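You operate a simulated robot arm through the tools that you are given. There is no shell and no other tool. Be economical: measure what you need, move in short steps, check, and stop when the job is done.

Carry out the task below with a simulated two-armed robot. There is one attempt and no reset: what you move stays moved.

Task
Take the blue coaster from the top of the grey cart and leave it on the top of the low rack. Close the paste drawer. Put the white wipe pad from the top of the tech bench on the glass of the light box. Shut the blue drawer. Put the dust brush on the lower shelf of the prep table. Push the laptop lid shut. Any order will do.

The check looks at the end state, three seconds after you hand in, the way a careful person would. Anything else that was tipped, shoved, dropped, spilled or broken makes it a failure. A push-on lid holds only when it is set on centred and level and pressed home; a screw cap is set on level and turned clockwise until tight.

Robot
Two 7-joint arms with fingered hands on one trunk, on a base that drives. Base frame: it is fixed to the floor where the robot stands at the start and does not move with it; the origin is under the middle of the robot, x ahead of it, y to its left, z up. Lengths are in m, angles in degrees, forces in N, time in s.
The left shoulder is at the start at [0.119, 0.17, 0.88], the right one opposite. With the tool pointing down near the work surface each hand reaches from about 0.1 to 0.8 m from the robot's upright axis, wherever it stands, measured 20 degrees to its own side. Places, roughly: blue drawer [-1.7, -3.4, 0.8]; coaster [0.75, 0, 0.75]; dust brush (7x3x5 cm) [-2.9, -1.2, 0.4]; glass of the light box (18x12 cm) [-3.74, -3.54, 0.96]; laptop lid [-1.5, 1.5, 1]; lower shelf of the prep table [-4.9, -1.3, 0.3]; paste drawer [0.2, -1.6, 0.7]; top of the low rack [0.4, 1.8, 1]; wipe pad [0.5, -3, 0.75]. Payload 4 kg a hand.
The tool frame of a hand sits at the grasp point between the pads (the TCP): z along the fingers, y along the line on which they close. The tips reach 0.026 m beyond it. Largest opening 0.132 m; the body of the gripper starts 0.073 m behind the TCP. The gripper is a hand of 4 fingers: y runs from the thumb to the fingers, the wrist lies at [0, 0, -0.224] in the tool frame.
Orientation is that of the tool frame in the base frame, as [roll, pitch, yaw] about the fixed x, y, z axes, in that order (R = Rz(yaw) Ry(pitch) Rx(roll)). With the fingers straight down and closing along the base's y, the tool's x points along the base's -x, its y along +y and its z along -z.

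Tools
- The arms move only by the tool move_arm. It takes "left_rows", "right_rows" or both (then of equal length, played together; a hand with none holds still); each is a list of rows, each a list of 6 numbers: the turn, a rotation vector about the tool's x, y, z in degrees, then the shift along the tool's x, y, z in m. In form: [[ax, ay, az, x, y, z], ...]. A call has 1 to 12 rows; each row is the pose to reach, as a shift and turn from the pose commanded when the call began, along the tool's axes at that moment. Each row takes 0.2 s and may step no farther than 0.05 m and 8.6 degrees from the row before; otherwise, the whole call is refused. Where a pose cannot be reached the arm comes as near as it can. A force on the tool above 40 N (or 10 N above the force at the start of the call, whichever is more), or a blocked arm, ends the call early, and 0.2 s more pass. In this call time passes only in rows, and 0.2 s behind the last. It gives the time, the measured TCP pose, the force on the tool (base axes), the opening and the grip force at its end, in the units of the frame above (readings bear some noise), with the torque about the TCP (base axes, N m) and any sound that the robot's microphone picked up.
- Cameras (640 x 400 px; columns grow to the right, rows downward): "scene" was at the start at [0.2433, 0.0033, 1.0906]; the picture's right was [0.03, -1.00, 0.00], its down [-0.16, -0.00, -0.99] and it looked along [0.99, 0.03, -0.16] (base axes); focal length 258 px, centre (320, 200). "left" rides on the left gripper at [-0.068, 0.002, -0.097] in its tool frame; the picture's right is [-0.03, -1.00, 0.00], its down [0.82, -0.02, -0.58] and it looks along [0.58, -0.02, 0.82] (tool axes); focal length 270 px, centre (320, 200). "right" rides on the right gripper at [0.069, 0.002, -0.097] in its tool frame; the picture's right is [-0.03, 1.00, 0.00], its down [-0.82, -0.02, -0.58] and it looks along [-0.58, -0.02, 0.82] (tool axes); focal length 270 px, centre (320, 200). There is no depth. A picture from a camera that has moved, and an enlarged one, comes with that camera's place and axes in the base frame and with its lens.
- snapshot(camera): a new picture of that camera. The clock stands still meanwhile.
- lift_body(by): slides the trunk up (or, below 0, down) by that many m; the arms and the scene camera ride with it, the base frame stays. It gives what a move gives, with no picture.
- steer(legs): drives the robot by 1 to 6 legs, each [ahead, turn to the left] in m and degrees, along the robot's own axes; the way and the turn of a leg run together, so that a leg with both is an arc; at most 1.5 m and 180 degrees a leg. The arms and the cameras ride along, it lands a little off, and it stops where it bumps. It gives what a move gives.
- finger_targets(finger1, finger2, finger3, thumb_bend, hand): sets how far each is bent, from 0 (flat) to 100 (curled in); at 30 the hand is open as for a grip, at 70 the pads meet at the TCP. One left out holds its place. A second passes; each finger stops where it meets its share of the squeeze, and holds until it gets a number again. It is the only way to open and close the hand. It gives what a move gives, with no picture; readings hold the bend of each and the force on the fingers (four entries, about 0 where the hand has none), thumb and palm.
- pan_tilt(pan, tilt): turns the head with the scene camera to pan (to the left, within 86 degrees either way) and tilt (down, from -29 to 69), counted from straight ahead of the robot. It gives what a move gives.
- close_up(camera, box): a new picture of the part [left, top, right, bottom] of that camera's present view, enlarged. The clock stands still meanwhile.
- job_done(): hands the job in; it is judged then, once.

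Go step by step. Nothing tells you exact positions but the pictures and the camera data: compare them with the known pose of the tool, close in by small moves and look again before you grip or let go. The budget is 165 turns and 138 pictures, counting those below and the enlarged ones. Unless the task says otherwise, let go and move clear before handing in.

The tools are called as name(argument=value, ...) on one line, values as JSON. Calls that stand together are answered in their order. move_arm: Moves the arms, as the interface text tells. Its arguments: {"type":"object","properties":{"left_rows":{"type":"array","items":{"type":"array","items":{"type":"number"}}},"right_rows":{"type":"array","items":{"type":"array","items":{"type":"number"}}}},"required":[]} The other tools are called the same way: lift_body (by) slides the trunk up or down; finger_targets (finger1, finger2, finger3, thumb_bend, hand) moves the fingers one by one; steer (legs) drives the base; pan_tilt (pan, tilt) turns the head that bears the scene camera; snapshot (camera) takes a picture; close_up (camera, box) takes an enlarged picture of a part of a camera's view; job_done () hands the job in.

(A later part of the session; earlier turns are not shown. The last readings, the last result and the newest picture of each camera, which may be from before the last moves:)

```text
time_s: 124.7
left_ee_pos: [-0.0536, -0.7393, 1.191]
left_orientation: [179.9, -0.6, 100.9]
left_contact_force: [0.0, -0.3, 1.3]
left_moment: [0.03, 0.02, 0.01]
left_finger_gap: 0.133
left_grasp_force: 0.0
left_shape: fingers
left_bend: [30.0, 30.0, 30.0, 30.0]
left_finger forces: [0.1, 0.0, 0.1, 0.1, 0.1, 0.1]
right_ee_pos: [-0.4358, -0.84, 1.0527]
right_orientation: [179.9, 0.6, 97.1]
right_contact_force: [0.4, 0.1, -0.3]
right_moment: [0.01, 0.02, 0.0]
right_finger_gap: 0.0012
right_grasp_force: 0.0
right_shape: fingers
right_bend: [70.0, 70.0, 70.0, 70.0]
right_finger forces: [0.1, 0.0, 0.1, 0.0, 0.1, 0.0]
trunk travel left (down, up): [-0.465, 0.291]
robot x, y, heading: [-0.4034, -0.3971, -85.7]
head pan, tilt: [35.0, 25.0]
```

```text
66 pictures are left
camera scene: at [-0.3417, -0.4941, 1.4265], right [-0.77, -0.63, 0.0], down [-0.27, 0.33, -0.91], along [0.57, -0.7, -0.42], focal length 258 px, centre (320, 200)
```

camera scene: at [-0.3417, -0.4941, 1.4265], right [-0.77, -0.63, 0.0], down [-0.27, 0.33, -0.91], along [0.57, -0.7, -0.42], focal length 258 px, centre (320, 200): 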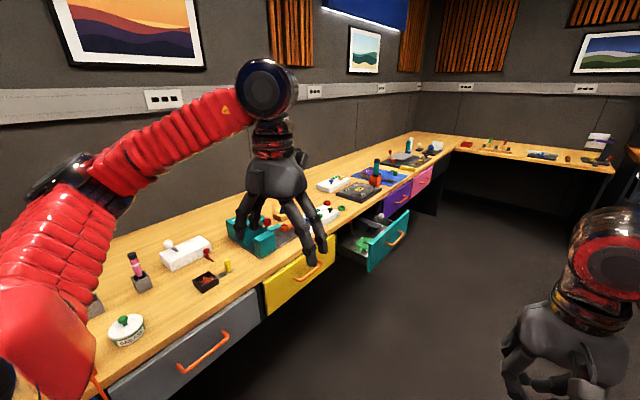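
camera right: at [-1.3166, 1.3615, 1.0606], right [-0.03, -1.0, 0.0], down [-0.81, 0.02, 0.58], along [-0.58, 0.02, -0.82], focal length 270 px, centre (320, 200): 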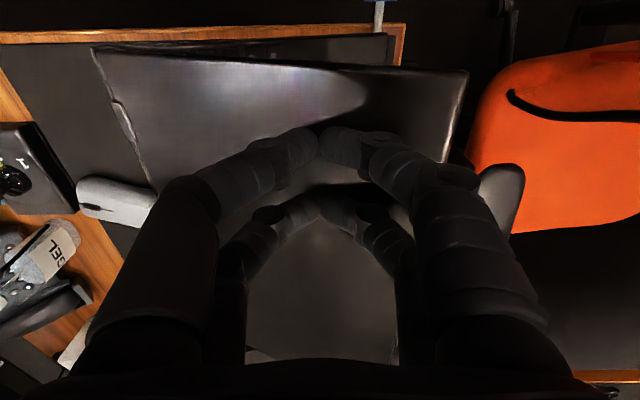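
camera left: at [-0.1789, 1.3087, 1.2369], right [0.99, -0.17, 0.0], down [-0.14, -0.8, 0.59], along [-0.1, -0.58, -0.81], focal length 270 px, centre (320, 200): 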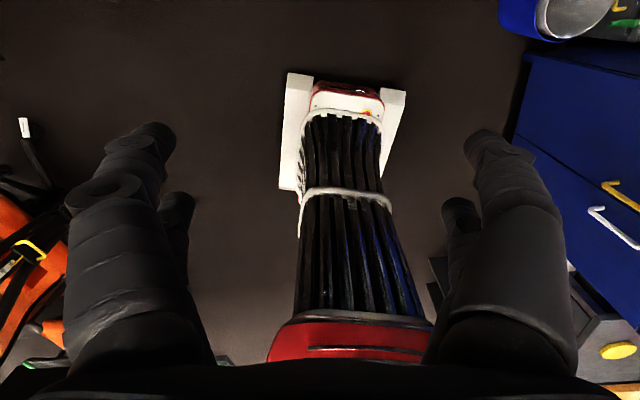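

The teal open drawer at about [0.08, −1.57] is the paste drawer. I drive beside it and turn to face it (+x).

steer(legs=[[0, -8], [1.15, 0], [0, 31], [0, 31], [0, 31]])

pan_tilt(pan=0, tilt=45)

snapshot(camera="scene")

```text
time_s: 134.1
left_ee_pos: [0.0081, -1.6062, 1.1901]
left_orientation: [-179.8, -0.5, 139.7]
left_contact_force: [0.8, -0.2, 0.2]
left_moment: [-0.05, 0.03, 0.01]
left_finger_gap: 0.1331
left_grasp_force: 0.1
left_shape: fingers
left_bend: [30.0, 30.0, 30.0, 30.0]
left_finger forces: [0.0, 0.0, 0.0, 0.1, 0.0, 0.1]
right_ee_pos: [-0.2271, -1.9266, 1.0534]
right_orientation: [-180.0, 0.6, 135.7]
right_contact_force: [0.1, -0.1, 0.2]
right_moment: [-0.03, 0.03, -0.03]
right_finger_gap: 0.0008
right_grasp_force: 0.0
right_shape: fingers
right_bend: [70.0, 70.0, 70.0, 70.0]
right_finger forces: [0.0, 0.1, 0.0, 0.0, 0.0, 0.0]
trunk travel left (down, up): [-0.465, 0.291]
robot x, y, heading: [-0.5099, -1.5856, -45.6]
head pan, tilt: [35.0, 25.0]
stopped in leg 4: the robot was blocked; the commanded pose is now the measured one
```

```text
time_s: 135.1
left_ee_pos: [0.0053, -1.6079, 1.1908]
left_orientation: [179.7, -0.5, 139.5]
left_contact_force: [0.7, 0.3, -0.3]
left_moment: [0.0, 0.02, 0.01]
left_finger_gap: 0.1329
left_grasp_force: 0.0
left_shape: fingers
left_bend: [30.0, 30.0, 30.0, 30.0]
left_finger forces: [0.0, 0.1, 0.1, 0.0, 0.1, 0.1]
right_ee_pos: [-0.2295, -1.9282, 1.0523]
right_orientation: [179.8, 0.6, 135.7]
right_contact_force: [0.3, 0.8, 0.1]
right_moment: [-0.05, 0.0, -0.02]
right_finger_gap: 0.0009
right_grasp_force: 0.1
right_shape: fingers
right_bend: [70.0, 70.0, 70.0, 70.0]
right_finger forces: [0.1, 0.1, 0.0, 0.1, 0.0, 0.1]
trunk travel left (down, up): [-0.465, 0.291]
robot x, y, heading: [-0.5064, -1.5866, -45.8]
head pan, tilt: [0.0, 45.0]
```

```text
65 pictures are left
camera scene: at [-0.4349, -1.663, 1.3959], right [-0.71, -0.7, 0.0], down [-0.49, 0.51, -0.71], along [0.49, -0.51, -0.71], focal length 258 px, centre (320, 200)
```

scene: 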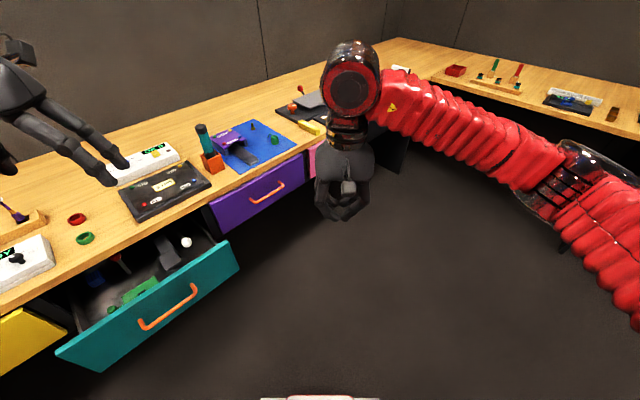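

Drawer face spans y −1.82..−1.37 at x≈0.10, closed faces at x≈0.30. I turn to face it so the right fist is in front of it, then lower the trunk.

steer(legs=[[0, 18], [0, 18]])

lift_body(by=-0.28)

move_arm(right_rows=[[0, -7.5, 0, 0, 0, 0], [0, -15, 0, 0, 0, 0], [0, -22.5, 0, 0, 0, 0], [0, -30, 0, 0, 0, 0], [0, -37.5, 0, 0, 0, 0], [0, -45, 0, 0, 0, 0]])

pan_tilt(pan=-5, tilt=40)

snapshot(camera="scene")

```text
time_s: 137.7
left_ee_pos: [-0.0737, -1.3037, 1.1917]
left_orientation: [179.8, -0.4, 175.4]
left_contact_force: [-0.1, 0.2, -0.9]
left_moment: [0.01, -0.01, 0.01]
left_finger_gap: 0.1331
left_grasp_force: 0.1
left_shape: fingers
left_bend: [30.0, 30.0, 30.0, 30.0]
left_finger forces: [0.0, 0.0, 0.0, 0.1, 0.1, 0.0]
right_ee_pos: [-0.0767, -1.7, 1.0541]
right_orientation: [179.8, 0.6, 171.6]
right_contact_force: [-0.5, 0.2, -0.6]
right_moment: [0.0, -0.01, 0.02]
right_finger_gap: 0.0008
right_grasp_force: 0.1
right_shape: fingers
right_bend: [70.0, 70.0, 70.0, 70.0]
right_finger forces: [0.0, 0.0, 0.0, 0.0, 0.0, 0.0]
trunk travel left (down, up): [-0.465, 0.291]
robot x, y, heading: [-0.5141, -1.6277, -9.9]
head pan, tilt: [0.0, 45.0]
```

```text
time_s: 140.5
left_ee_pos: [-0.075, -1.3027, 0.9125]
left_orientation: [179.8, -0.5, 175.4]
left_contact_force: [0.1, 0.2, 1.0]
left_moment: [-0.03, -0.02, -0.01]
left_finger_gap: 0.1329
left_grasp_force: 0.0
left_shape: fingers
left_bend: [30.0, 30.0, 30.0, 30.0]
left_finger forces: [0.1, 0.1, 0.0, 0.0, 0.0, 0.1]
right_ee_pos: [-0.0702, -1.6996, 0.6909]
right_orientation: [179.4, -11.3, 171.9]
right_contact_force: [-0.3, -0.6, 0.1]
right_moment: [0.0, 0.0, -0.02]
right_finger_gap: 0.001
right_grasp_force: 0.1
right_shape: fingers
right_bend: [70.0, 70.0, 70.0, 70.0]
right_finger forces: [0.0, 0.0, 0.0, 0.0, 0.0, 0.0]
trunk travel left (down, up): [-0.185, 0.571]
robot x, y, heading: [-0.5107, -1.6207, -9.6]
head pan, tilt: [0.0, 45.0]
```

```text
time_s: 141.9
left_ee_pos: [-0.0752, -1.3018, 0.9122]
left_orientation: [179.9, -0.5, 175.4]
left_contact_force: [-0.2, -0.8, -0.1]
left_moment: [0.02, -0.01, 0.0]
left_finger_gap: 0.133
left_grasp_force: 0.1
left_shape: fingers
left_bend: [30.0, 30.0, 30.0, 30.0]
left_finger forces: [0.0, 0.1, 0.0, 0.1, 0.0, 0.1]
right_ee_pos: [-0.0536, -1.7064, 0.68]
right_orientation: [179.1, 33.8, 171.4]
right_contact_force: [-0.4, -0.3, -0.6]
right_moment: [0.01, -0.01, -0.03]
right_finger_gap: 0.0014
right_grasp_force: 0.0
right_shape: fingers
right_bend: [70.0, 70.0, 70.0, 70.0]
right_finger forces: [0.0, 0.1, 0.0, 0.0, 0.0, 0.1]
right hand out of reach, approached as far as the arm can: row 1, 2, 3, 4, 5, 6
trunk travel left (down, up): [-0.185, 0.571]
robot x, y, heading: [-0.5113, -1.6209, -9.8]
head pan, tilt: [0.0, 45.0]
```

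```text
time_s: 142.6
left_ee_pos: [-0.0745, -1.3018, 0.9121]
left_orientation: [179.9, -0.5, 175.5]
left_contact_force: [0.8, 0.0, 0.0]
left_moment: [-0.02, -0.02, -0.02]
left_finger_gap: 0.1329
left_grasp_force: 0.0
left_shape: fingers
left_bend: [30.0, 30.0, 30.0, 30.0]
left_finger forces: [0.0, 0.1, 0.1, 0.0, 0.0, 0.0]
right_ee_pos: [-0.0539, -1.7068, 0.6786]
right_orientation: [179.2, 33.6, 171.4]
right_contact_force: [-0.6, 0.3, 0.4]
right_moment: [0.0, -0.01, -0.01]
right_finger_gap: 0.0009
right_grasp_force: 0.0
right_shape: fingers
right_bend: [70.0, 70.0, 70.0, 70.0]
right_finger forces: [0.1, 0.1, 0.0, 0.0, 0.0, 0.0]
trunk travel left (down, up): [-0.185, 0.571]
robot x, y, heading: [-0.516, -1.6228, -9.7]
head pan, tilt: [-5.0, 40.0]
```

```text
64 pictures are left
camera scene: at [-0.3155, -1.6628, 1.1165], right [-0.26, -0.97, 0.0], down [-0.62, 0.16, -0.77], along [0.74, -0.2, -0.64], focal length 258 px, centre (320, 200)
```

scene: 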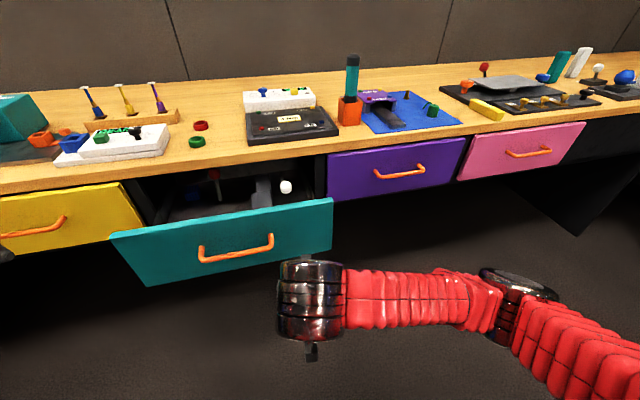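

The slanted fist is in front of the drawer's right half. I push in +x.

move_arm(right_rows=[[0, 0, 0, -0.037, 0.007, 0.025], [0, 0, 0, -0.074, 0.0135, 0.05], [0, 0, 0, -0.111, 0.02, 0.074], [0, 0, 0, -0.148, 0.027, 0.099], [0, 0, 0, -0.185, 0.034, 0.124], [0, 0, 0, -0.213, 0.039, 0.143]])

snapshot(camera="scene")

```text
time_s: 144.0
left_ee_pos: [-0.0746, -1.3012, 0.912]
left_orientation: [180.0, -0.4, 175.4]
left_contact_force: [0.6, 0.0, -0.2]
left_moment: [0.01, -0.01, -0.01]
left_finger_gap: 0.133
left_grasp_force: 0.0
left_shape: fingers
left_bend: [30.0, 30.0, 30.0, 30.0]
left_finger forces: [0.0, 0.0, 0.0, 0.0, 0.0, 0.0]
right_ee_pos: [0.2072, -1.7056, 0.6789]
right_orientation: [179.3, 33.7, 171.3]
right_contact_force: [0.0, -0.1, -0.1]
right_moment: [-0.02, 0.0, 0.0]
right_finger_gap: 0.0008
right_grasp_force: 0.1
right_shape: fingers
right_bend: [70.0, 70.0, 70.0, 70.0]
right_finger forces: [0.0, 0.0, 0.1, 0.0, 0.1, 0.0]
trunk travel left (down, up): [-0.185, 0.571]
robot x, y, heading: [-0.5072, -1.6242, -9.8]
head pan, tilt: [-5.0, 40.0]
```

```text
63 pictures are left
camera scene: at [-0.3153, -1.6629, 1.1165], right [-0.26, -0.97, 0.0], down [-0.62, 0.16, -0.77], along [0.74, -0.2, -0.64], focal length 258 px, centre (320, 200)
```

scene: 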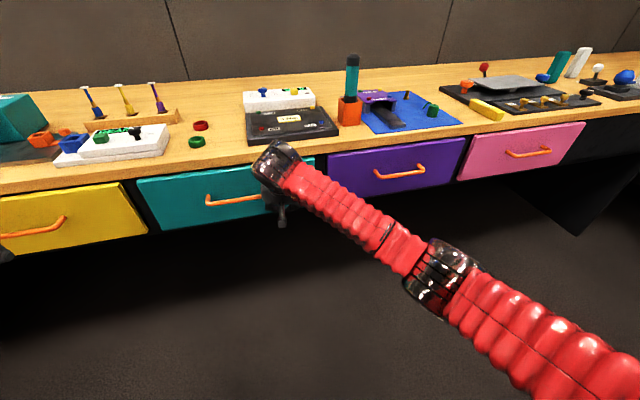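

Almost closed; push on until it seats.

move_arm(right_rows=[[0, 0, 0, -0.016, 0.003, 0.011], [0, 0, 0, -0.033, 0.006, 0.022], [0, 0, 0, -0.049, 0.009, 0.033], [0, 0, 0, -0.066, 0.012, 0.044]])

close_up(camera="scene", box=[80, 120, 480, 280])

```text
time_s: 144.4
left_ee_pos: [-0.0757, -1.3028, 0.9151]
left_orientation: [179.8, -0.4, 175.4]
left_contact_force: [-0.9, 0.0, -0.5]
left_moment: [0.0, 0.0, 0.01]
left_finger_gap: 0.1329
left_grasp_force: 0.1
left_shape: fingers
left_bend: [30.0, 30.0, 30.0, 30.0]
left_finger forces: [0.1, 0.1, 0.1, 0.0, 0.0, 0.0]
right_ee_pos: [0.2178, -1.7036, 0.6803]
right_orientation: [179.2, 32.9, 171.3]
right_contact_force: [-18.5, -3.5, 8.5]
right_moment: [0.38, 0.0, -0.07]
right_finger_gap: 0.0011
right_grasp_force: 14.2
right_shape: fingers
right_bend: [70.0, 71.0, 70.0, 70.0]
right_finger forces: [0.0, 20.6, 8.3, 0.1, 0.1, 0.1]
trunk travel left (down, up): [-0.185, 0.571]
robot x, y, heading: [-0.5111, -1.6257, -9.8]
head pan, tilt: [-5.0, 40.0]
stopped in row 2 (right hand): the force on the tool passed its limit at 59 N (the readings are from after the stop); the commanded pose is now the measured one
```

```text
1.60 times, centred on (280, 200) of scene
camera zoom: at [-0.3176, -1.6632, 1.1171], right [-0.26, -0.97, 0.0], down [-0.62, 0.16, -0.77], along [0.74, -0.2, -0.64], focal length 412 px, centre (384, 200)
```

zoom: 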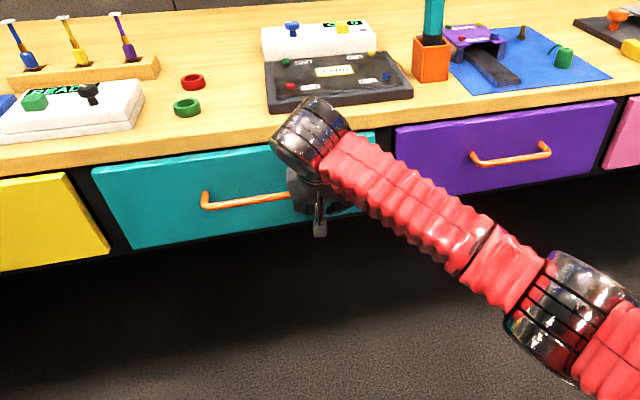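

It seated firmly (59 N). I withdraw and verify.

move_arm(right_rows=[[0, 0, 0, 0.037, -0.007, -0.025], [0, 0, 0, 0.074, -0.0135, -0.05], [0, 0, 0, 0.111, -0.02, -0.074], [0, 0, 0, 0.148, -0.027, -0.099], [0, 0, 0, 0.185, -0.034, -0.124]])

close_up(camera="scene", box=[0, 120, 480, 280])

```text
time_s: 145.6
left_ee_pos: [-0.0734, -1.3031, 0.9123]
left_orientation: [180.0, -0.6, 175.3]
left_contact_force: [0.3, -0.3, -0.2]
left_moment: [-0.02, 0.01, -0.03]
left_finger_gap: 0.1329
left_grasp_force: 0.1
left_shape: fingers
left_bend: [30.0, 30.0, 30.0, 30.0]
left_finger forces: [0.1, 0.1, 0.0, 0.0, 0.1, 0.1]
right_ee_pos: [-0.0064, -1.7065, 0.6824]
right_orientation: [179.2, 32.9, 171.2]
right_contact_force: [-0.5, 0.5, -0.2]
right_moment: [-0.02, 0.04, -0.02]
right_finger_gap: 0.0008
right_grasp_force: 0.1
right_shape: fingers
right_bend: [70.0, 70.0, 70.0, 70.0]
right_finger forces: [0.0, 0.0, 0.0, 0.0, 0.0, 0.1]
trunk travel left (down, up): [-0.185, 0.571]
robot x, y, heading: [-0.5142, -1.625, -9.9]
head pan, tilt: [-5.0, 40.0]
```

```text
1.33 times, centred on (240, 200) of scene
camera zoom: at [-0.3156, -1.6629, 1.1166], right [-0.26, -0.97, 0.0], down [-0.62, 0.16, -0.77], along [0.74, -0.2, -0.64], focal length 344 px, centre (427, 200)
```

zoom: 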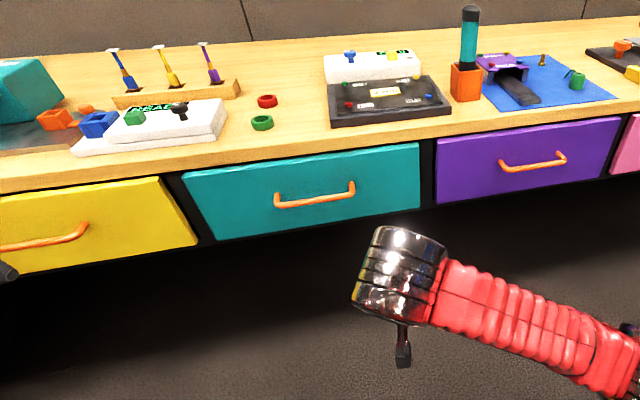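

The drawer is flush. I level the right hand, raise the trunk, open the hand, and head to the corner of the bench with the white pad.

lift_body(by=0.22)

move_arm(right_rows=[[0, 8.2, 0, 0, 0, 0], [0, 16.4, 0, 0, 0, 0], [0, 24.6, 0, 0, 0, 0], [0, 32.8, 0, 0, 0, 0]])

finger_targets(hand="right", finger1=30, finger2=30, finger3=30, thumb_bend=30)

steer(legs=[[0, -30], [0, -24], [0.75, 0]])

pan_tilt(pan=15, tilt=30)

snapshot(camera="scene")

```text
time_s: 147.9
left_ee_pos: [-0.0737, -1.3026, 1.1333]
left_orientation: [180.0, -0.5, 175.4]
left_contact_force: [0.2, -1.1, 0.4]
left_moment: [0.0, 0.0, -0.01]
left_finger_gap: 0.1329
left_grasp_force: 0.1
left_shape: fingers
left_bend: [30.0, 30.0, 30.0, 30.0]
left_finger forces: [0.0, 0.0, 0.0, 0.0, 0.0, 0.1]
right_ee_pos: [-0.0052, -1.7046, 0.901]
right_orientation: [179.3, 32.9, 171.3]
right_contact_force: [0.2, 0.7, -0.7]
right_moment: [0.0, 0.02, 0.01]
right_finger_gap: 0.001
right_grasp_force: 0.0
right_shape: fingers
right_bend: [70.0, 70.0, 70.0, 70.0]
right_finger forces: [0.0, 0.0, 0.0, 0.1, 0.0, 0.1]
trunk travel left (down, up): [-0.405, 0.351]
robot x, y, heading: [-0.5151, -1.6234, -9.9]
head pan, tilt: [-5.0, 40.0]
```

```text
time_s: 148.9
left_ee_pos: [-0.0734, -1.303, 1.1332]
left_orientation: [179.9, -0.5, 175.4]
left_contact_force: [-0.2, 0.1, 0.3]
left_moment: [0.0, -0.03, 0.01]
left_finger_gap: 0.1333
left_grasp_force: 0.1
left_shape: fingers
left_bend: [30.0, 30.0, 30.0, 30.0]
left_finger forces: [0.0, 0.0, 0.0, 0.1, 0.1, 0.1]
right_ee_pos: [-0.0049, -1.7057, 0.9009]
right_orientation: [179.5, -0.1, 171.6]
right_contact_force: [0.4, 0.1, -0.3]
right_moment: [0.0, 0.02, 0.03]
right_finger_gap: 0.0008
right_grasp_force: 0.2
right_shape: fingers
right_bend: [70.0, 70.0, 70.0, 70.0]
right_finger forces: [0.0, 0.1, 0.0, 0.1, 0.1, 0.0]
trunk travel left (down, up): [-0.405, 0.351]
robot x, y, heading: [-0.5144, -1.6211, -9.8]
head pan, tilt: [-5.0, 40.0]
```

```text
time_s: 149.9
left_ee_pos: [-0.0747, -1.3028, 1.1318]
left_orientation: [179.8, -0.4, 175.4]
left_contact_force: [0.6, -0.2, -0.3]
left_moment: [0.0, 0.0, 0.0]
left_finger_gap: 0.1331
left_grasp_force: 0.0
left_shape: fingers
left_bend: [30.0, 30.0, 30.0, 30.0]
left_finger forces: [0.0, 0.1, 0.0, 0.0, 0.0, 0.1]
right_ee_pos: [-0.0041, -1.7059, 0.9002]
right_orientation: [179.4, 0.1, 171.6]
right_contact_force: [-0.5, 0.7, 0.4]
right_moment: [0.0, -0.01, -0.01]
right_finger_gap: 0.1324
right_grasp_force: 0.0
right_shape: fingers
right_bend: [30.0, 30.0, 30.0, 30.0]
right_finger forces: [0.0, 0.1, 0.1, 0.0, 0.0, 0.0]
trunk travel left (down, up): [-0.405, 0.351]
robot x, y, heading: [-0.5095, -1.6254, -9.8]
head pan, tilt: [-5.0, 40.0]
```

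```text
time_s: 153.0
left_ee_pos: [0.022, -1.7283, 1.1333]
left_orientation: [179.6, -0.4, 128.2]
left_contact_force: [-0.3, -0.3, 0.2]
left_moment: [0.02, 0.0, 0.01]
left_finger_gap: 0.1328
left_grasp_force: 0.0
left_shape: fingers
left_bend: [30.0, 30.0, 30.0, 30.0]
left_finger forces: [0.1, 0.1, 0.0, 0.1, 0.0, 0.0]
right_ee_pos: [-0.224, -2.0511, 0.9013]
right_orientation: [179.3, 0.2, 124.6]
right_contact_force: [0.3, -0.7, 0.1]
right_moment: [0.02, -0.02, 0.02]
right_finger_gap: 0.133
right_grasp_force: 0.0
right_shape: fingers
right_bend: [30.0, 30.0, 30.0, 30.0]
right_finger forces: [0.1, 0.0, 0.0, 0.1, 0.0, 0.0]
trunk travel left (down, up): [-0.405, 0.351]
robot x, y, heading: [-0.4708, -1.5998, -58.3]
head pan, tilt: [-5.0, 40.0]
stopped in leg 2: the robot was blocked; the commanded pose is now the measured one
```

```text
time_s: 153.9
left_ee_pos: [0.0239, -1.7263, 1.134]
left_orientation: [179.8, -0.4, 128.2]
left_contact_force: [0.6, -0.6, -0.3]
left_moment: [0.01, 0.07, -0.05]
left_finger_gap: 0.1328
left_grasp_force: 0.1
left_shape: fingers
left_bend: [30.0, 30.0, 30.0, 30.0]
left_finger forces: [0.0, 0.0, 0.0, 0.0, 0.0, 0.0]
right_ee_pos: [-0.2231, -2.0499, 0.9005]
right_orientation: [179.3, 0.2, 124.5]
right_contact_force: [0.5, 0.0, -0.1]
right_moment: [0.0, -0.02, -0.03]
right_finger_gap: 0.1327
right_grasp_force: 0.0
right_shape: fingers
right_bend: [30.0, 30.0, 30.0, 30.0]
right_finger forces: [0.0, 0.0, 0.0, 0.0, 0.1, 0.1]
trunk travel left (down, up): [-0.405, 0.351]
robot x, y, heading: [-0.4697, -1.5969, -58.4]
head pan, tilt: [15.0, 30.0]
```

```text
60 pictures are left
camera scene: at [-0.3866, -1.6901, 1.3579], right [-0.69, -0.72, 0.0], down [-0.36, 0.35, -0.87], along [0.63, -0.6, -0.5], focal length 258 px, centre (320, 200)
```

scene: 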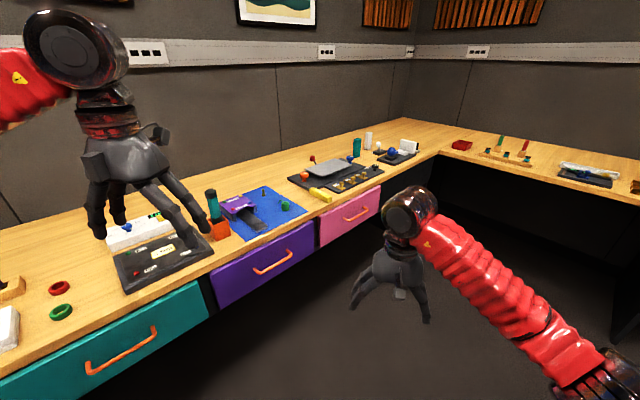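

close_up(camera="scene", box=[280, 110, 440, 210])

```text
4.00 times, centred on (360, 160) of scene
camera zoom: at [-0.3866, -1.6901, 1.3579], right [-0.69, -0.72, 0.0], down [-0.36, 0.35, -0.87], along [0.63, -0.6, -0.5], focal length 1030 px, centre (160, 360)
```

zoom: 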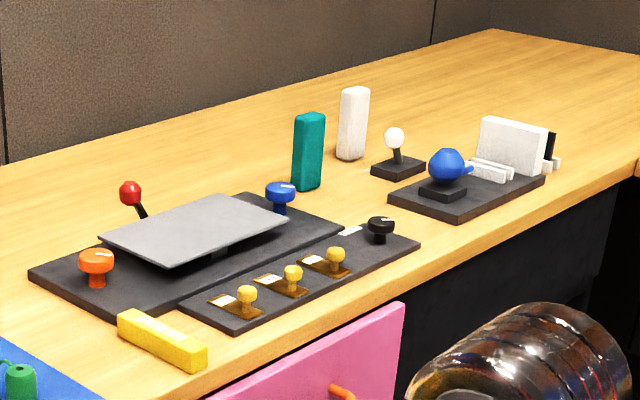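

The standing white pad is near [0.62, −3.09] beside a teal one. I drive to about [−0.15, −2.8] and turn toward it.

steer(legs=[[0, -16], [1.25, 0]])

steer(legs=[[0, 25], [0, 25], [0, 25]])

snapshot(camera="scene")

```text
time_s: 161.3
left_ee_pos: [0.3025, -3.0705, 1.1329]
left_orientation: [179.8, -0.5, 111.9]
left_contact_force: [0.2, -0.1, -0.8]
left_moment: [0.01, -0.02, 0.01]
left_finger_gap: 0.1328
left_grasp_force: 0.0
left_shape: fingers
left_bend: [30.0, 30.0, 30.0, 30.0]
left_finger forces: [0.0, 0.1, 0.1, 0.0, 0.0, 0.0]
right_ee_pos: [-0.0266, -3.3115, 0.9012]
right_orientation: [179.5, 0.0, 108.1]
right_contact_force: [0.2, 0.1, 0.3]
right_moment: [-0.01, 0.0, 0.01]
right_finger_gap: 0.1332
right_grasp_force: 0.1
right_shape: fingers
right_bend: [30.0, 30.0, 30.0, 30.0]
right_finger forces: [0.0, 0.0, 0.0, 0.1, 0.1, 0.1]
trunk travel left (down, up): [-0.405, 0.351]
robot x, y, heading: [-0.1373, -2.8077, -74.6]
head pan, tilt: [15.0, 30.0]
```

```text
time_s: 164.3
left_ee_pos: [0.363, -2.6905, 1.1345]
left_orientation: [180.0, -0.4, 156.6]
left_contact_force: [0.0, -0.2, 0.2]
left_moment: [-0.01, -0.02, -0.01]
left_finger_gap: 0.1332
left_grasp_force: 0.1
left_shape: fingers
left_bend: [30.0, 30.0, 30.0, 30.0]
left_finger forces: [0.1, 0.1, 0.1, 0.1, 0.0, 0.0]
right_ee_pos: [0.2969, -3.0938, 0.9017]
right_orientation: [179.4, -0.1, 152.6]
right_contact_force: [-0.2, 0.1, 0.2]
right_moment: [-0.01, 0.01, 0.01]
right_finger_gap: 0.1329
right_grasp_force: 0.1
right_shape: fingers
right_bend: [30.0, 30.0, 30.0, 30.0]
right_finger forces: [0.0, 0.1, 0.1, 0.0, 0.0, 0.0]
trunk travel left (down, up): [-0.405, 0.351]
robot x, y, heading: [-0.1595, -2.8439, -28.4]
head pan, tilt: [15.0, 30.0]
stopped in leg 2: the robot was blocked; the commanded pose is now the measured one
```

```text
58 pictures are left
camera scene: at [-0.0366, -2.883, 1.3579], right [-0.23, -0.97, 0.0], down [-0.49, 0.12, -0.87], along [0.84, -0.2, -0.5], focal length 258 px, centre (320, 200)
```

scene: 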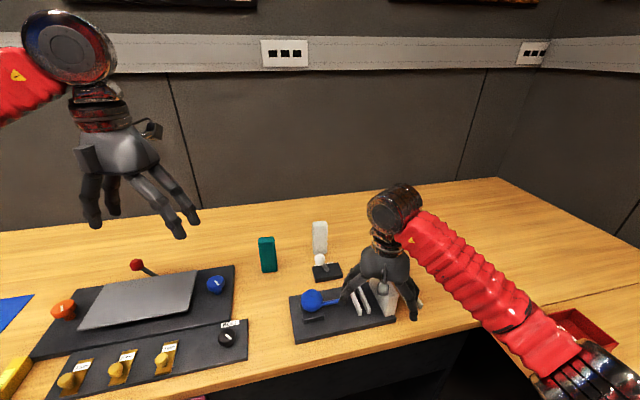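

The white pad stands at about [0.567, −3.026], z 0.81–0.92. The left arm suits it better; I first raise the right hand off the tray, and look closely at the pad.

move_arm(right_rows=[[0, 0, 0, 0, 0, -0.04], [0, 0, 0, 0.02, 0, -0.08], [0, 0, 0, 0.05, 0, -0.11]])

close_up(camera="scene", box=[240, 200, 440, 350])

```text
time_s: 165.1
left_ee_pos: [0.3603, -2.69, 1.1339]
left_orientation: [179.9, -0.4, 156.5]
left_contact_force: [-0.2, 0.0, 0.6]
left_moment: [0.02, -0.01, 0.01]
left_finger_gap: 0.1329
left_grasp_force: 0.1
left_shape: fingers
left_bend: [30.0, 30.0, 30.0, 30.0]
left_finger forces: [0.0, 0.0, 0.1, 0.1, 0.1, 0.1]
right_ee_pos: [0.2508, -3.0705, 1.0141]
right_orientation: [179.4, 0.0, 152.7]
right_contact_force: [0.1, -0.6, 0.4]
right_moment: [-0.01, -0.06, -0.04]
right_finger_gap: 0.1328
right_grasp_force: 0.0
right_shape: fingers
right_bend: [30.0, 30.0, 30.0, 30.0]
right_finger forces: [0.0, 0.0, 0.1, 0.1, 0.0, 0.0]
trunk travel left (down, up): [-0.405, 0.351]
robot x, y, heading: [-0.1554, -2.8471, -28.3]
head pan, tilt: [15.0, 30.0]
```

```text
2.67 times, centred on (340, 275) of scene
camera zoom: at [-0.0381, -2.8839, 1.3581], right [-0.23, -0.97, 0.0], down [-0.49, 0.12, -0.87], along [0.84, -0.2, -0.5], focal length 687 px, centre (267, 0)
```

zoom: 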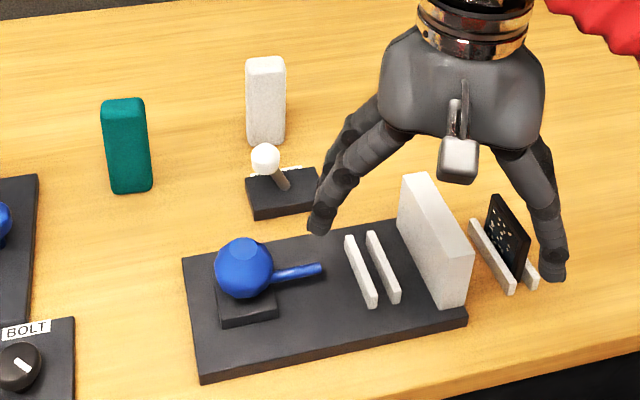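

Pad width axis runs near the left hand's closing axis. I move the right hand aside and bring the left hand above the pad.

move_arm(right_rows=[[0, 0, 0, 0.03, -0.03, 0], [0, 0, 0, 0.06, -0.06, 0], [0, 0, 0, 0.09, -0.09, 0], [0, 0, 0, 0.11, -0.11, 0], [0, 0, 0, 0.11, -0.11, 0], [0, 0, 0, 0.11, -0.11, 0], [0, 0, 0, 0.11, -0.11, 0], [0, 0, 0, 0.11, -0.11, 0], [0, 0, 0, 0.11, -0.11, 0], [0, 0, 0, 0.11, -0.11, 0]], left_rows=[[0, 0, 1, -0.037, -0.025, 0], [0, 0, 2, -0.074, -0.05, 0], [0, 0, 3, -0.111, -0.076, 0], [0, 0, 4, -0.148, -0.101, 0], [0, 0, 5, -0.185, -0.126, 0], [0, 0, 6, -0.222, -0.152, 0], [0, 0, 7, -0.26, -0.177, 0], [0, 0, 8, -0.297, -0.202, 0], [0, 0, 8, -0.335, -0.228, 0], [0, 0, 8, -0.335, -0.228, 0.04]])

snapshot(camera="left")

snapshot(camera="scene")

```text
time_s: 167.3
left_ee_pos: [0.5538, -3.0145, 1.0903]
left_orientation: [179.8, -0.4, 148.3]
left_contact_force: [-0.4, -0.8, 0.2]
left_moment: [0.09, -0.01, 0.0]
left_finger_gap: 0.1331
left_grasp_force: 0.1
left_shape: fingers
left_bend: [30.0, 30.0, 30.0, 30.0]
left_finger forces: [0.0, 0.0, 0.1, 0.0, 0.0, 0.0]
left hand out of reach, approached as far as the arm can: row 9, 10
right_ee_pos: [0.1185, -3.1559, 1.0007]
right_orientation: [179.2, -0.1, 152.8]
right_contact_force: [0.3, 0.1, 0.5]
right_moment: [0.04, -0.02, 0.03]
right_finger_gap: 0.1328
right_grasp_force: 0.1
right_shape: fingers
right_bend: [30.0, 30.0, 30.0, 30.0]
right_finger forces: [0.0, 0.1, 0.1, 0.0, 0.0, 0.0]
right hand out of reach, approached as far as the arm can: row 2, 3, 4, 5, 6, 7, 8, 9, 10
trunk travel left (down, up): [-0.405, 0.351]
robot x, y, heading: [-0.1586, -2.847, -28.3]
head pan, tilt: [15.0, 30.0]
```

```text
56 pictures are left
camera left: at [0.6126, -3.0511, 1.1851], right [-0.5, -0.86, -0.01], down [-0.7, 0.41, 0.58], along [-0.5, 0.3, -0.81], focal length 270 px, centre (320, 200)
```

left: 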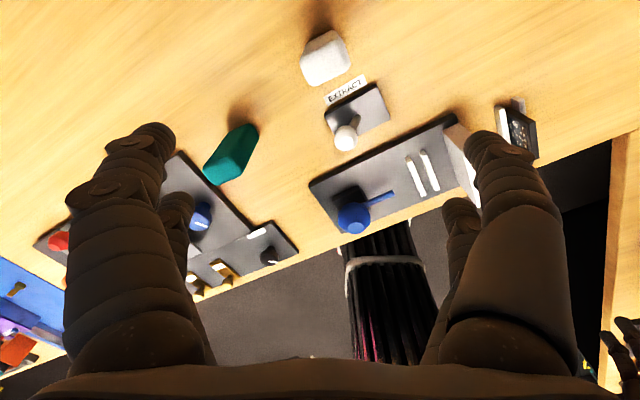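

```text
55 pictures are left
camera scene: at [-0.0384, -2.8885, 1.3579], right [-0.23, -0.97, 0.0], down [-0.49, 0.12, -0.87], along [0.84, -0.2, -0.5], focal length 258 px, centre (320, 200)
```

scene: 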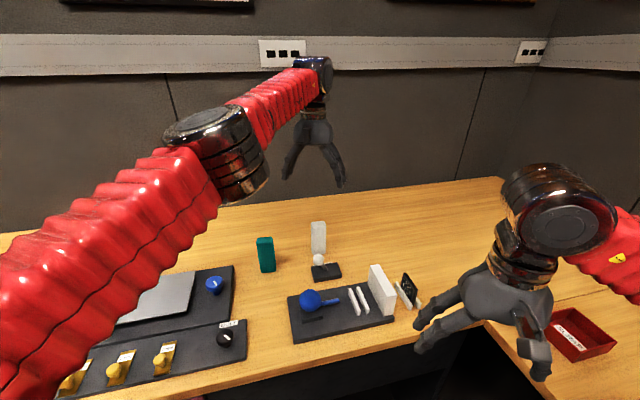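

close_up(camera="left", box=[250, 0, 410, 110])

```text
3.64 times, centred on (330, 55) of left
camera zoom: at [0.6126, -3.0511, 1.1851], right [-0.5, -0.86, -0.01], down [-0.7, 0.41, 0.58], along [-0.5, 0.3, -0.81], focal length 983 px, centre (284, 727)
```

zoom: 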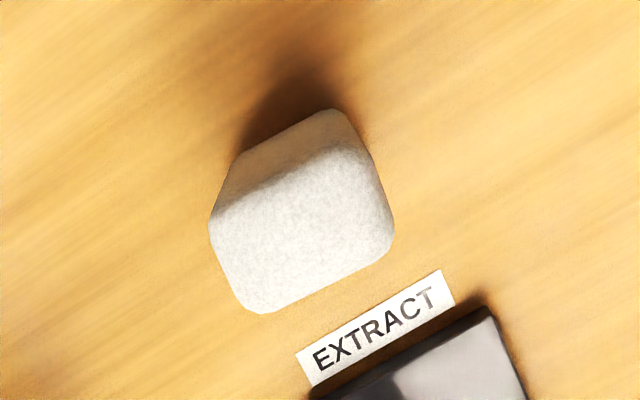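

The pad is aligned with the base axes, centre [0.576, −3.033], about 0.045 (y) × 0.03 (x). I rotate the left hand to close along y and lower to just above it.

move_arm(left_rows=[[0, 0, -4, 0.01, 0, 0.03], [0, 0, -12, 0.01, 0, 0.06], [0, 0, -20, 0, 0, 0.08], [0, 0, -28, -0.015, -0.002, 0.085], [0, 0, -32, -0.028, -0.004, 0.085]])

snapshot(camera="left")

```text
time_s: 168.5
left_ee_pos: [0.5643, -3.0074, 0.9992]
left_orientation: [180.0, -0.6, 179.8]
left_contact_force: [-0.5, 1.2, -0.9]
left_moment: [-0.02, 0.05, 0.01]
left_finger_gap: 0.1328
left_grasp_force: 0.1
left_shape: fingers
left_bend: [30.0, 30.0, 30.0, 30.0]
left_finger forces: [0.0, 0.0, 0.0, 0.0, 0.0, 0.0]
left hand out of reach, approached as far as the arm can: row 4, 5
right_ee_pos: [0.1214, -3.1507, 1.0033]
right_orientation: [179.4, 0.0, 152.9]
right_contact_force: [0.9, 0.3, 0.2]
right_moment: [-0.07, 0.05, 0.0]
right_finger_gap: 0.1328
right_grasp_force: 0.1
right_shape: fingers
right_bend: [30.0, 30.0, 30.0, 30.0]
right_finger forces: [0.1, 0.1, 0.0, 0.0, 0.0, 0.0]
trunk travel left (down, up): [-0.405, 0.351]
robot x, y, heading: [-0.1576, -2.8466, -28.5]
head pan, tilt: [15.0, 30.0]
```

```text
53 pictures are left
camera left: at [0.6325, -3.0072, 1.0951], right [0.02, -1.0, 0.0], down [-0.81, -0.02, 0.59], along [-0.59, -0.01, -0.81], focal length 270 px, centre (320, 200)
```

left: 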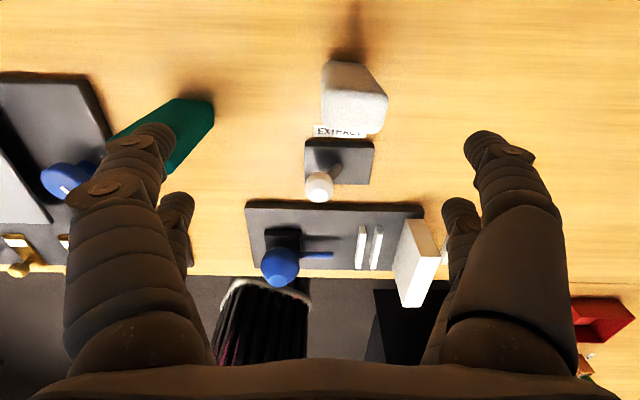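

The pad top is confirmed at [0.577, −3.031]; the teal pad is close on the left, so I pre-narrow the fingers, and nudge the base ahead for reach.

finger_targets(hand="left", finger1=45, finger2=45, finger3=45, thumb_bend=45)

steer(legs=[[0.06, 0]])

```text
time_s: 169.5
left_ee_pos: [0.5623, -3.0092, 1.0012]
left_orientation: [179.7, -0.4, 179.5]
left_contact_force: [0.6, -0.1, 0.0]
left_moment: [0.01, 0.04, 0.0]
left_finger_gap: 0.0839
left_grasp_force: 0.0
left_shape: fingers
left_bend: [45.0, 45.0, 45.0, 45.0]
left_finger forces: [0.0, 0.0, 0.0, 0.0, 0.0, 0.0]
right_ee_pos: [0.121, -3.1523, 1.002]
right_orientation: [179.3, -0.1, 152.8]
right_contact_force: [-0.8, -0.4, 0.2]
right_moment: [0.03, 0.01, -0.02]
right_finger_gap: 0.1331
right_grasp_force: 0.0
right_shape: fingers
right_bend: [30.0, 30.0, 30.0, 30.0]
right_finger forces: [0.0, 0.0, 0.0, 0.1, 0.0, 0.0]
trunk travel left (down, up): [-0.405, 0.351]
robot x, y, heading: [-0.1557, -2.849, -28.2]
head pan, tilt: [15.0, 30.0]
```

```text
time_s: 170.4
left_ee_pos: [0.6183, -3.0397, 0.9987]
left_orientation: [179.7, -0.6, 179.7]
left_contact_force: [0.5, -0.1, -1.0]
left_moment: [0.03, 0.0, -0.03]
left_finger_gap: 0.0831
left_grasp_force: 0.0
left_shape: fingers
left_bend: [45.0, 45.0, 45.0, 45.0]
left_finger forces: [0.1, 0.1, 0.1, 0.1, 0.0, 0.1]
right_ee_pos: [0.1767, -3.1813, 1.0]
right_orientation: [179.2, -0.2, 153.0]
right_contact_force: [0.5, -0.7, 0.0]
right_moment: [0.05, 0.04, -0.01]
right_finger_gap: 0.1332
right_grasp_force: 0.0
right_shape: fingers
right_bend: [30.0, 30.0, 30.0, 30.0]
right_finger forces: [0.1, 0.1, 0.0, 0.1, 0.0, 0.0]
trunk travel left (down, up): [-0.405, 0.351]
robot x, y, heading: [-0.1035, -2.8728, -28.3]
head pan, tilt: [15.0, 30.0]
```

move_arm(left_rows=[[0, 0, 0, 0.02, 0.004, 0], [0, 0, 0, 0.041, 0.008, 0], [0, 0, 0, 0.041, 0.008, 0.02]])

snapshot(camera="left")

```text
time_s: 171.2
left_ee_pos: [0.5761, -3.0276, 0.9806]
left_orientation: [179.7, -0.6, 179.6]
left_contact_force: [-0.1, -0.1, -0.1]
left_moment: [-0.01, 0.05, 0.0]
left_finger_gap: 0.0831
left_grasp_force: 0.1
left_shape: fingers
left_bend: [45.0, 45.0, 45.0, 45.0]
left_finger forces: [0.1, 0.1, 0.0, 0.0, 0.1, 0.0]
right_ee_pos: [0.1762, -3.1805, 1.0024]
right_orientation: [179.3, 0.0, 153.0]
right_contact_force: [0.4, -0.1, -0.1]
right_moment: [0.01, 0.01, -0.01]
right_finger_gap: 0.1329
right_grasp_force: 0.0
right_shape: fingers
right_bend: [30.0, 30.0, 30.0, 30.0]
right_finger forces: [0.0, 0.1, 0.0, 0.0, 0.0, 0.0]
trunk travel left (down, up): [-0.405, 0.351]
robot x, y, heading: [-0.1051, -2.8744, -28.2]
head pan, tilt: [15.0, 30.0]
```

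```text
52 pictures are left
camera left: at [0.6447, -3.0286, 1.0749], right [0.02, -1.0, -0.01], down [-0.81, -0.02, 0.59], along [-0.59, -0.01, -0.81], focal length 270 px, centre (320, 200)
```

left: 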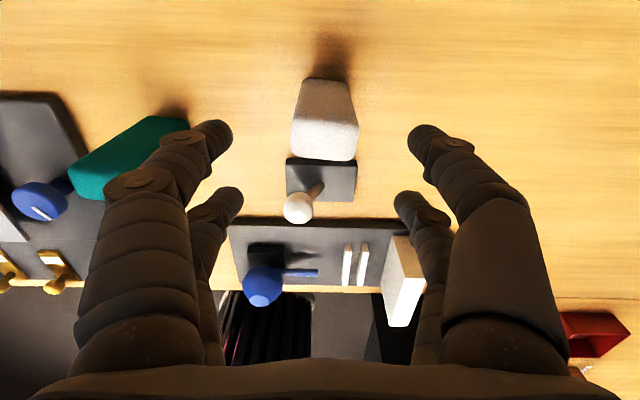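

Well centred. I lower to grip height.

move_arm(left_rows=[[0, 0, 0, 0, -0.003, 0.03], [0, 0, 0, 0, -0.003, 0.06], [0, 0, 0, 0, -0.003, 0.082]])

finger_targets(hand="left", finger1=68, finger2=68, finger3=68, thumb_bend=68)

snapshot(camera="left")

```text
time_s: 172.1
left_ee_pos: [0.5731, -3.0312, 0.8993]
left_orientation: [179.7, -0.6, 179.7]
left_contact_force: [-0.6, 0.7, -0.2]
left_moment: [-0.01, 0.02, 0.02]
left_finger_gap: 0.0834
left_grasp_force: 0.1
left_shape: fingers
left_bend: [45.0, 45.0, 45.0, 45.0]
left_finger forces: [0.1, 0.0, 0.1, 0.0, 0.0, 0.1]
right_ee_pos: [0.1752, -3.1822, 1.0022]
right_orientation: [179.3, -0.1, 153.0]
right_contact_force: [-0.2, -0.2, 0.2]
right_moment: [0.05, 0.0, 0.01]
right_finger_gap: 0.1327
right_grasp_force: 0.1
right_shape: fingers
right_bend: [30.0, 30.0, 30.0, 30.0]
right_finger forces: [0.0, 0.0, 0.1, 0.0, 0.1, 0.0]
trunk travel left (down, up): [-0.405, 0.351]
robot x, y, heading: [-0.1035, -2.875, -28.1]
head pan, tilt: [15.0, 30.0]
```

```text
time_s: 173.1
left_ee_pos: [0.5724, -3.0304, 0.898]
left_orientation: [179.8, -0.5, 179.6]
left_contact_force: [0.5, 0.1, -0.6]
left_moment: [-0.01, -0.03, 0.03]
left_finger_gap: 0.0196
left_grasp_force: 6.9
left_shape: fingers
left_bend: [61.0, 67.0, 61.0, 68.0]
left_finger forces: [6.5, 0.9, 6.7, 0.1, 0.7, 0.1]
right_ee_pos: [0.1739, -3.1807, 1.0022]
right_orientation: [179.4, 0.0, 152.9]
right_contact_force: [0.1, -0.6, 0.0]
right_moment: [0.0, -0.02, 0.05]
right_finger_gap: 0.1327
right_grasp_force: 0.0
right_shape: fingers
right_bend: [30.0, 30.0, 30.0, 30.0]
right_finger forces: [0.1, 0.0, 0.0, 0.1, 0.0, 0.1]
trunk travel left (down, up): [-0.405, 0.351]
robot x, y, heading: [-0.1056, -2.8778, -28.6]
head pan, tilt: [15.0, 30.0]
```

```text
51 pictures are left
camera left: at [0.6414, -3.0317, 0.9937], right [0.02, -1.0, 0.0], down [-0.81, -0.02, 0.59], along [-0.58, -0.01, -0.81], focal length 270 px, centre (320, 200)
```

left: 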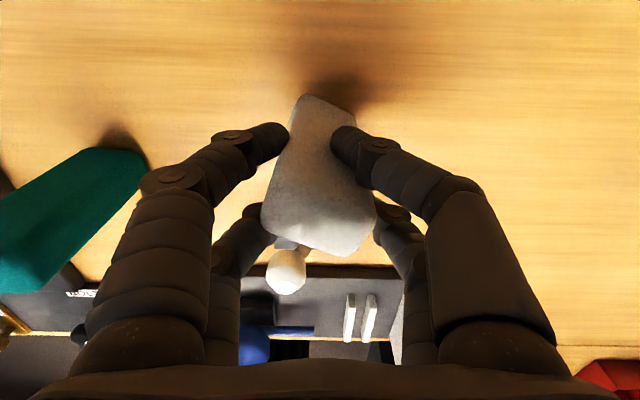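

The grip is weak and the pad turned a bit. I close further for a firm hold.

finger_targets(hand="left", finger1=85, finger2=85, finger3=85, thumb_bend=85)

snapshot(camera="left")

```text
time_s: 174.1
left_ee_pos: [0.5739, -3.0316, 0.898]
left_orientation: [179.8, -0.5, 179.6]
left_contact_force: [-0.6, 0.0, -0.3]
left_moment: [0.0, -0.01, -0.04]
left_finger_gap: 0.0103
left_grasp_force: 26.7
left_shape: fingers
left_bend: [63.0, 71.0, 66.0, 77.0]
left_finger forces: [11.3, 15.2, 11.0, 0.0, 15.0, 0.0]
right_ee_pos: [0.1753, -3.1804, 1.0033]
right_orientation: [179.2, 0.0, 152.9]
right_contact_force: [0.3, -0.5, -0.4]
right_moment: [0.01, 0.02, 0.01]
right_finger_gap: 0.1329
right_grasp_force: 0.0
right_shape: fingers
right_bend: [30.0, 30.0, 30.0, 30.0]
right_finger forces: [0.1, 0.1, 0.0, 0.1, 0.0, 0.0]
trunk travel left (down, up): [-0.405, 0.351]
robot x, y, heading: [-0.1042, -2.8712, -28.7]
head pan, tilt: [15.0, 30.0]
```

```text
50 pictures are left
camera left: at [0.6414, -3.0317, 0.9937], right [0.02, -1.0, 0.0], down [-0.81, -0.02, 0.59], along [-0.59, -0.01, -0.81], focal length 270 px, centre (320, 200)
```

left: 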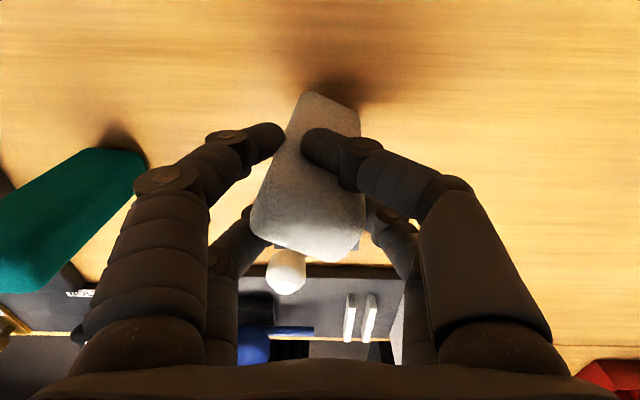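

Firm now (about 27 N). Lift gently and check.

move_arm(left_rows=[[0, 0, 0, 0, 0, -0.02], [0, 0, 0, 0, 0, -0.06], [0, 0, 0, 0, 0, -0.1]])

close_up(camera="scene", box=[220, 100, 420, 260])

```text
time_s: 174.8
left_ee_pos: [0.5741, -3.0332, 1.0002]
left_orientation: [179.8, -0.5, 179.7]
left_contact_force: [0.0, -0.5, -0.3]
left_moment: [0.03, -0.01, -0.02]
left_finger_gap: 0.0106
left_grasp_force: 26.7
left_shape: fingers
left_bend: [63.0, 71.0, 67.0, 77.0]
left_finger forces: [11.6, 15.7, 11.0, 0.0, 15.4, 0.0]
right_ee_pos: [0.1728, -3.1803, 1.0034]
right_orientation: [179.3, 0.1, 152.9]
right_contact_force: [-0.3, 0.4, 0.4]
right_moment: [0.01, -0.01, -0.03]
right_finger_gap: 0.1328
right_grasp_force: 0.0
right_shape: fingers
right_bend: [30.0, 30.0, 30.0, 30.0]
right_finger forces: [0.0, 0.0, 0.1, 0.0, 0.1, 0.0]
trunk travel left (down, up): [-0.405, 0.351]
robot x, y, heading: [-0.1044, -2.8787, -28.6]
head pan, tilt: [15.0, 30.0]
```

```text
2.50 times, centred on (320, 180) of scene
camera zoom: at [0.0154, -2.9134, 1.3581], right [-0.23, -0.97, 0.0], down [-0.49, 0.12, -0.87], along [0.84, -0.2, -0.5], focal length 644 px, centre (320, 250)
```

zoom: 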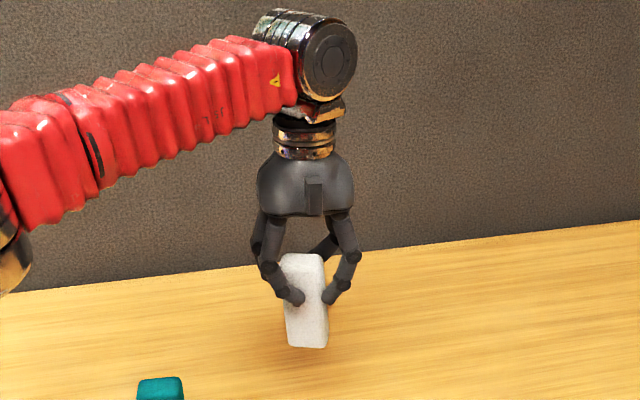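

The pad is held upright. I raise the trunk, tuck the hand, back away and face −x.

lift_body(by=0.12)

move_arm(left_rows=[[0, 0, 0, 0.04, 0.02, 0], [0, 0, 0, 0.08, 0.04, 0], [0, 0, 0, 0.12, 0.06, 0], [0, 0, 0, 0.16, 0.08, 0], [0, 0, 0, 0.19, 0.1, 0]])

steer(legs=[[-0.5, 0], [0, -30], [0, -30]])

pan_tilt(pan=-40, tilt=20)

snapshot(camera="scene")

```text
time_s: 176.3
left_ee_pos: [0.5743, -3.033, 1.118]
left_orientation: [179.7, -0.6, 179.6]
left_contact_force: [-0.5, -0.1, -0.4]
left_moment: [0.02, 0.0, -0.02]
left_finger_gap: 0.01
left_grasp_force: 26.7
left_shape: fingers
left_bend: [63.0, 71.0, 67.0, 77.0]
left_finger forces: [11.5, 15.7, 10.8, 0.0, 15.6, 0.0]
right_ee_pos: [0.1739, -3.1797, 1.1222]
right_orientation: [179.3, 0.0, 152.9]
right_contact_force: [0.8, 0.4, 0.3]
right_moment: [0.02, 0.01, 0.0]
right_finger_gap: 0.1328
right_grasp_force: 0.0
right_shape: fingers
right_bend: [30.0, 30.0, 30.0, 30.0]
right_finger forces: [0.1, 0.1, 0.1, 0.0, 0.0, 0.1]
trunk travel left (down, up): [-0.525, 0.231]
robot x, y, heading: [-0.1044, -2.8732, -28.6]
head pan, tilt: [15.0, 30.0]
```

```text
time_s: 177.6
left_ee_pos: [0.3842, -2.9321, 1.122]
left_orientation: [179.7, -0.5, 179.8]
left_contact_force: [-0.1, 0.6, -1.0]
left_moment: [-0.04, -0.01, -0.04]
left_finger_gap: 0.0102
left_grasp_force: 27.2
left_shape: fingers
left_bend: [63.0, 71.0, 67.0, 77.0]
left_finger forces: [11.1, 15.2, 10.8, 0.0, 15.6, 0.0]
right_ee_pos: [0.1745, -3.1801, 1.1221]
right_orientation: [179.4, 0.1, 152.9]
right_contact_force: [-0.3, -0.4, -0.5]
right_moment: [0.03, 0.02, 0.02]
right_finger_gap: 0.1328
right_grasp_force: 0.1
right_shape: fingers
right_bend: [30.0, 30.0, 30.0, 30.0]
right_finger forces: [0.0, 0.0, 0.1, 0.0, 0.0, 0.0]
trunk travel left (down, up): [-0.525, 0.231]
robot x, y, heading: [-0.0998, -2.8765, -28.4]
head pan, tilt: [15.0, 30.0]
```

```text
time_s: 183.5
left_ee_pos: [-0.299, -3.0716, 1.1227]
left_orientation: [179.6, -0.3, 126.5]
left_contact_force: [-0.5, 0.5, 0.3]
left_moment: [0.01, -0.04, -0.01]
left_finger_gap: 0.01
left_grasp_force: 25.2
left_shape: fingers
left_bend: [63.0, 71.0, 67.0, 78.0]
left_finger forces: [11.5, 14.4, 10.6, 0.1, 13.4, 0.0]
right_ee_pos: [-0.6244, -3.0521, 1.123]
right_orientation: [179.1, 0.1, 99.7]
right_contact_force: [0.4, -0.4, 0.0]
right_moment: [-0.02, -0.07, -0.01]
right_finger_gap: 0.1333
right_grasp_force: 0.0
right_shape: fingers
right_bend: [30.0, 30.0, 30.0, 30.0]
right_finger forces: [0.0, 0.0, 0.0, 0.0, 0.0, 0.0]
trunk travel left (down, up): [-0.525, 0.231]
robot x, y, heading: [-0.4918, -2.6339, -83.7]
head pan, tilt: [15.0, 30.0]
stopped in leg 3: the robot was blocked; the commanded pose is now the measured one
```

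```text
time_s: 184.8
left_ee_pos: [-0.2962, -3.0709, 1.1219]
left_orientation: [179.7, -0.5, 126.6]
left_contact_force: [0.7, -0.5, -0.4]
left_moment: [-0.02, -0.02, -0.01]
left_finger_gap: 0.01
left_grasp_force: 25.2
left_shape: fingers
left_bend: [63.0, 71.0, 67.0, 78.0]
left_finger forces: [11.6, 14.4, 10.7, 0.0, 13.4, 0.1]
right_ee_pos: [-0.6204, -3.0507, 1.1239]
right_orientation: [179.2, 0.1, 99.8]
right_contact_force: [0.2, 0.0, -0.2]
right_moment: [-0.01, 0.0, 0.02]
right_finger_gap: 0.1331
right_grasp_force: 0.1
right_shape: fingers
right_bend: [30.0, 30.0, 30.0, 30.0]
right_finger forces: [0.0, 0.0, 0.1, 0.0, 0.0, 0.0]
trunk travel left (down, up): [-0.525, 0.231]
robot x, y, heading: [-0.4928, -2.6364, -83.9]
head pan, tilt: [-40.0, 20.0]
```

```text
48 pictures are left
camera scene: at [-0.5419, -2.7292, 1.4949], right [-0.83, 0.56, 0.0], down [0.19, 0.29, -0.94], along [-0.52, -0.78, -0.34], focal length 258 px, centre (320, 200)
```

scene: 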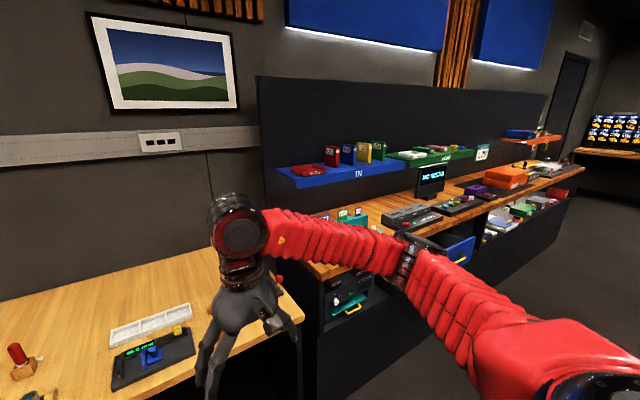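

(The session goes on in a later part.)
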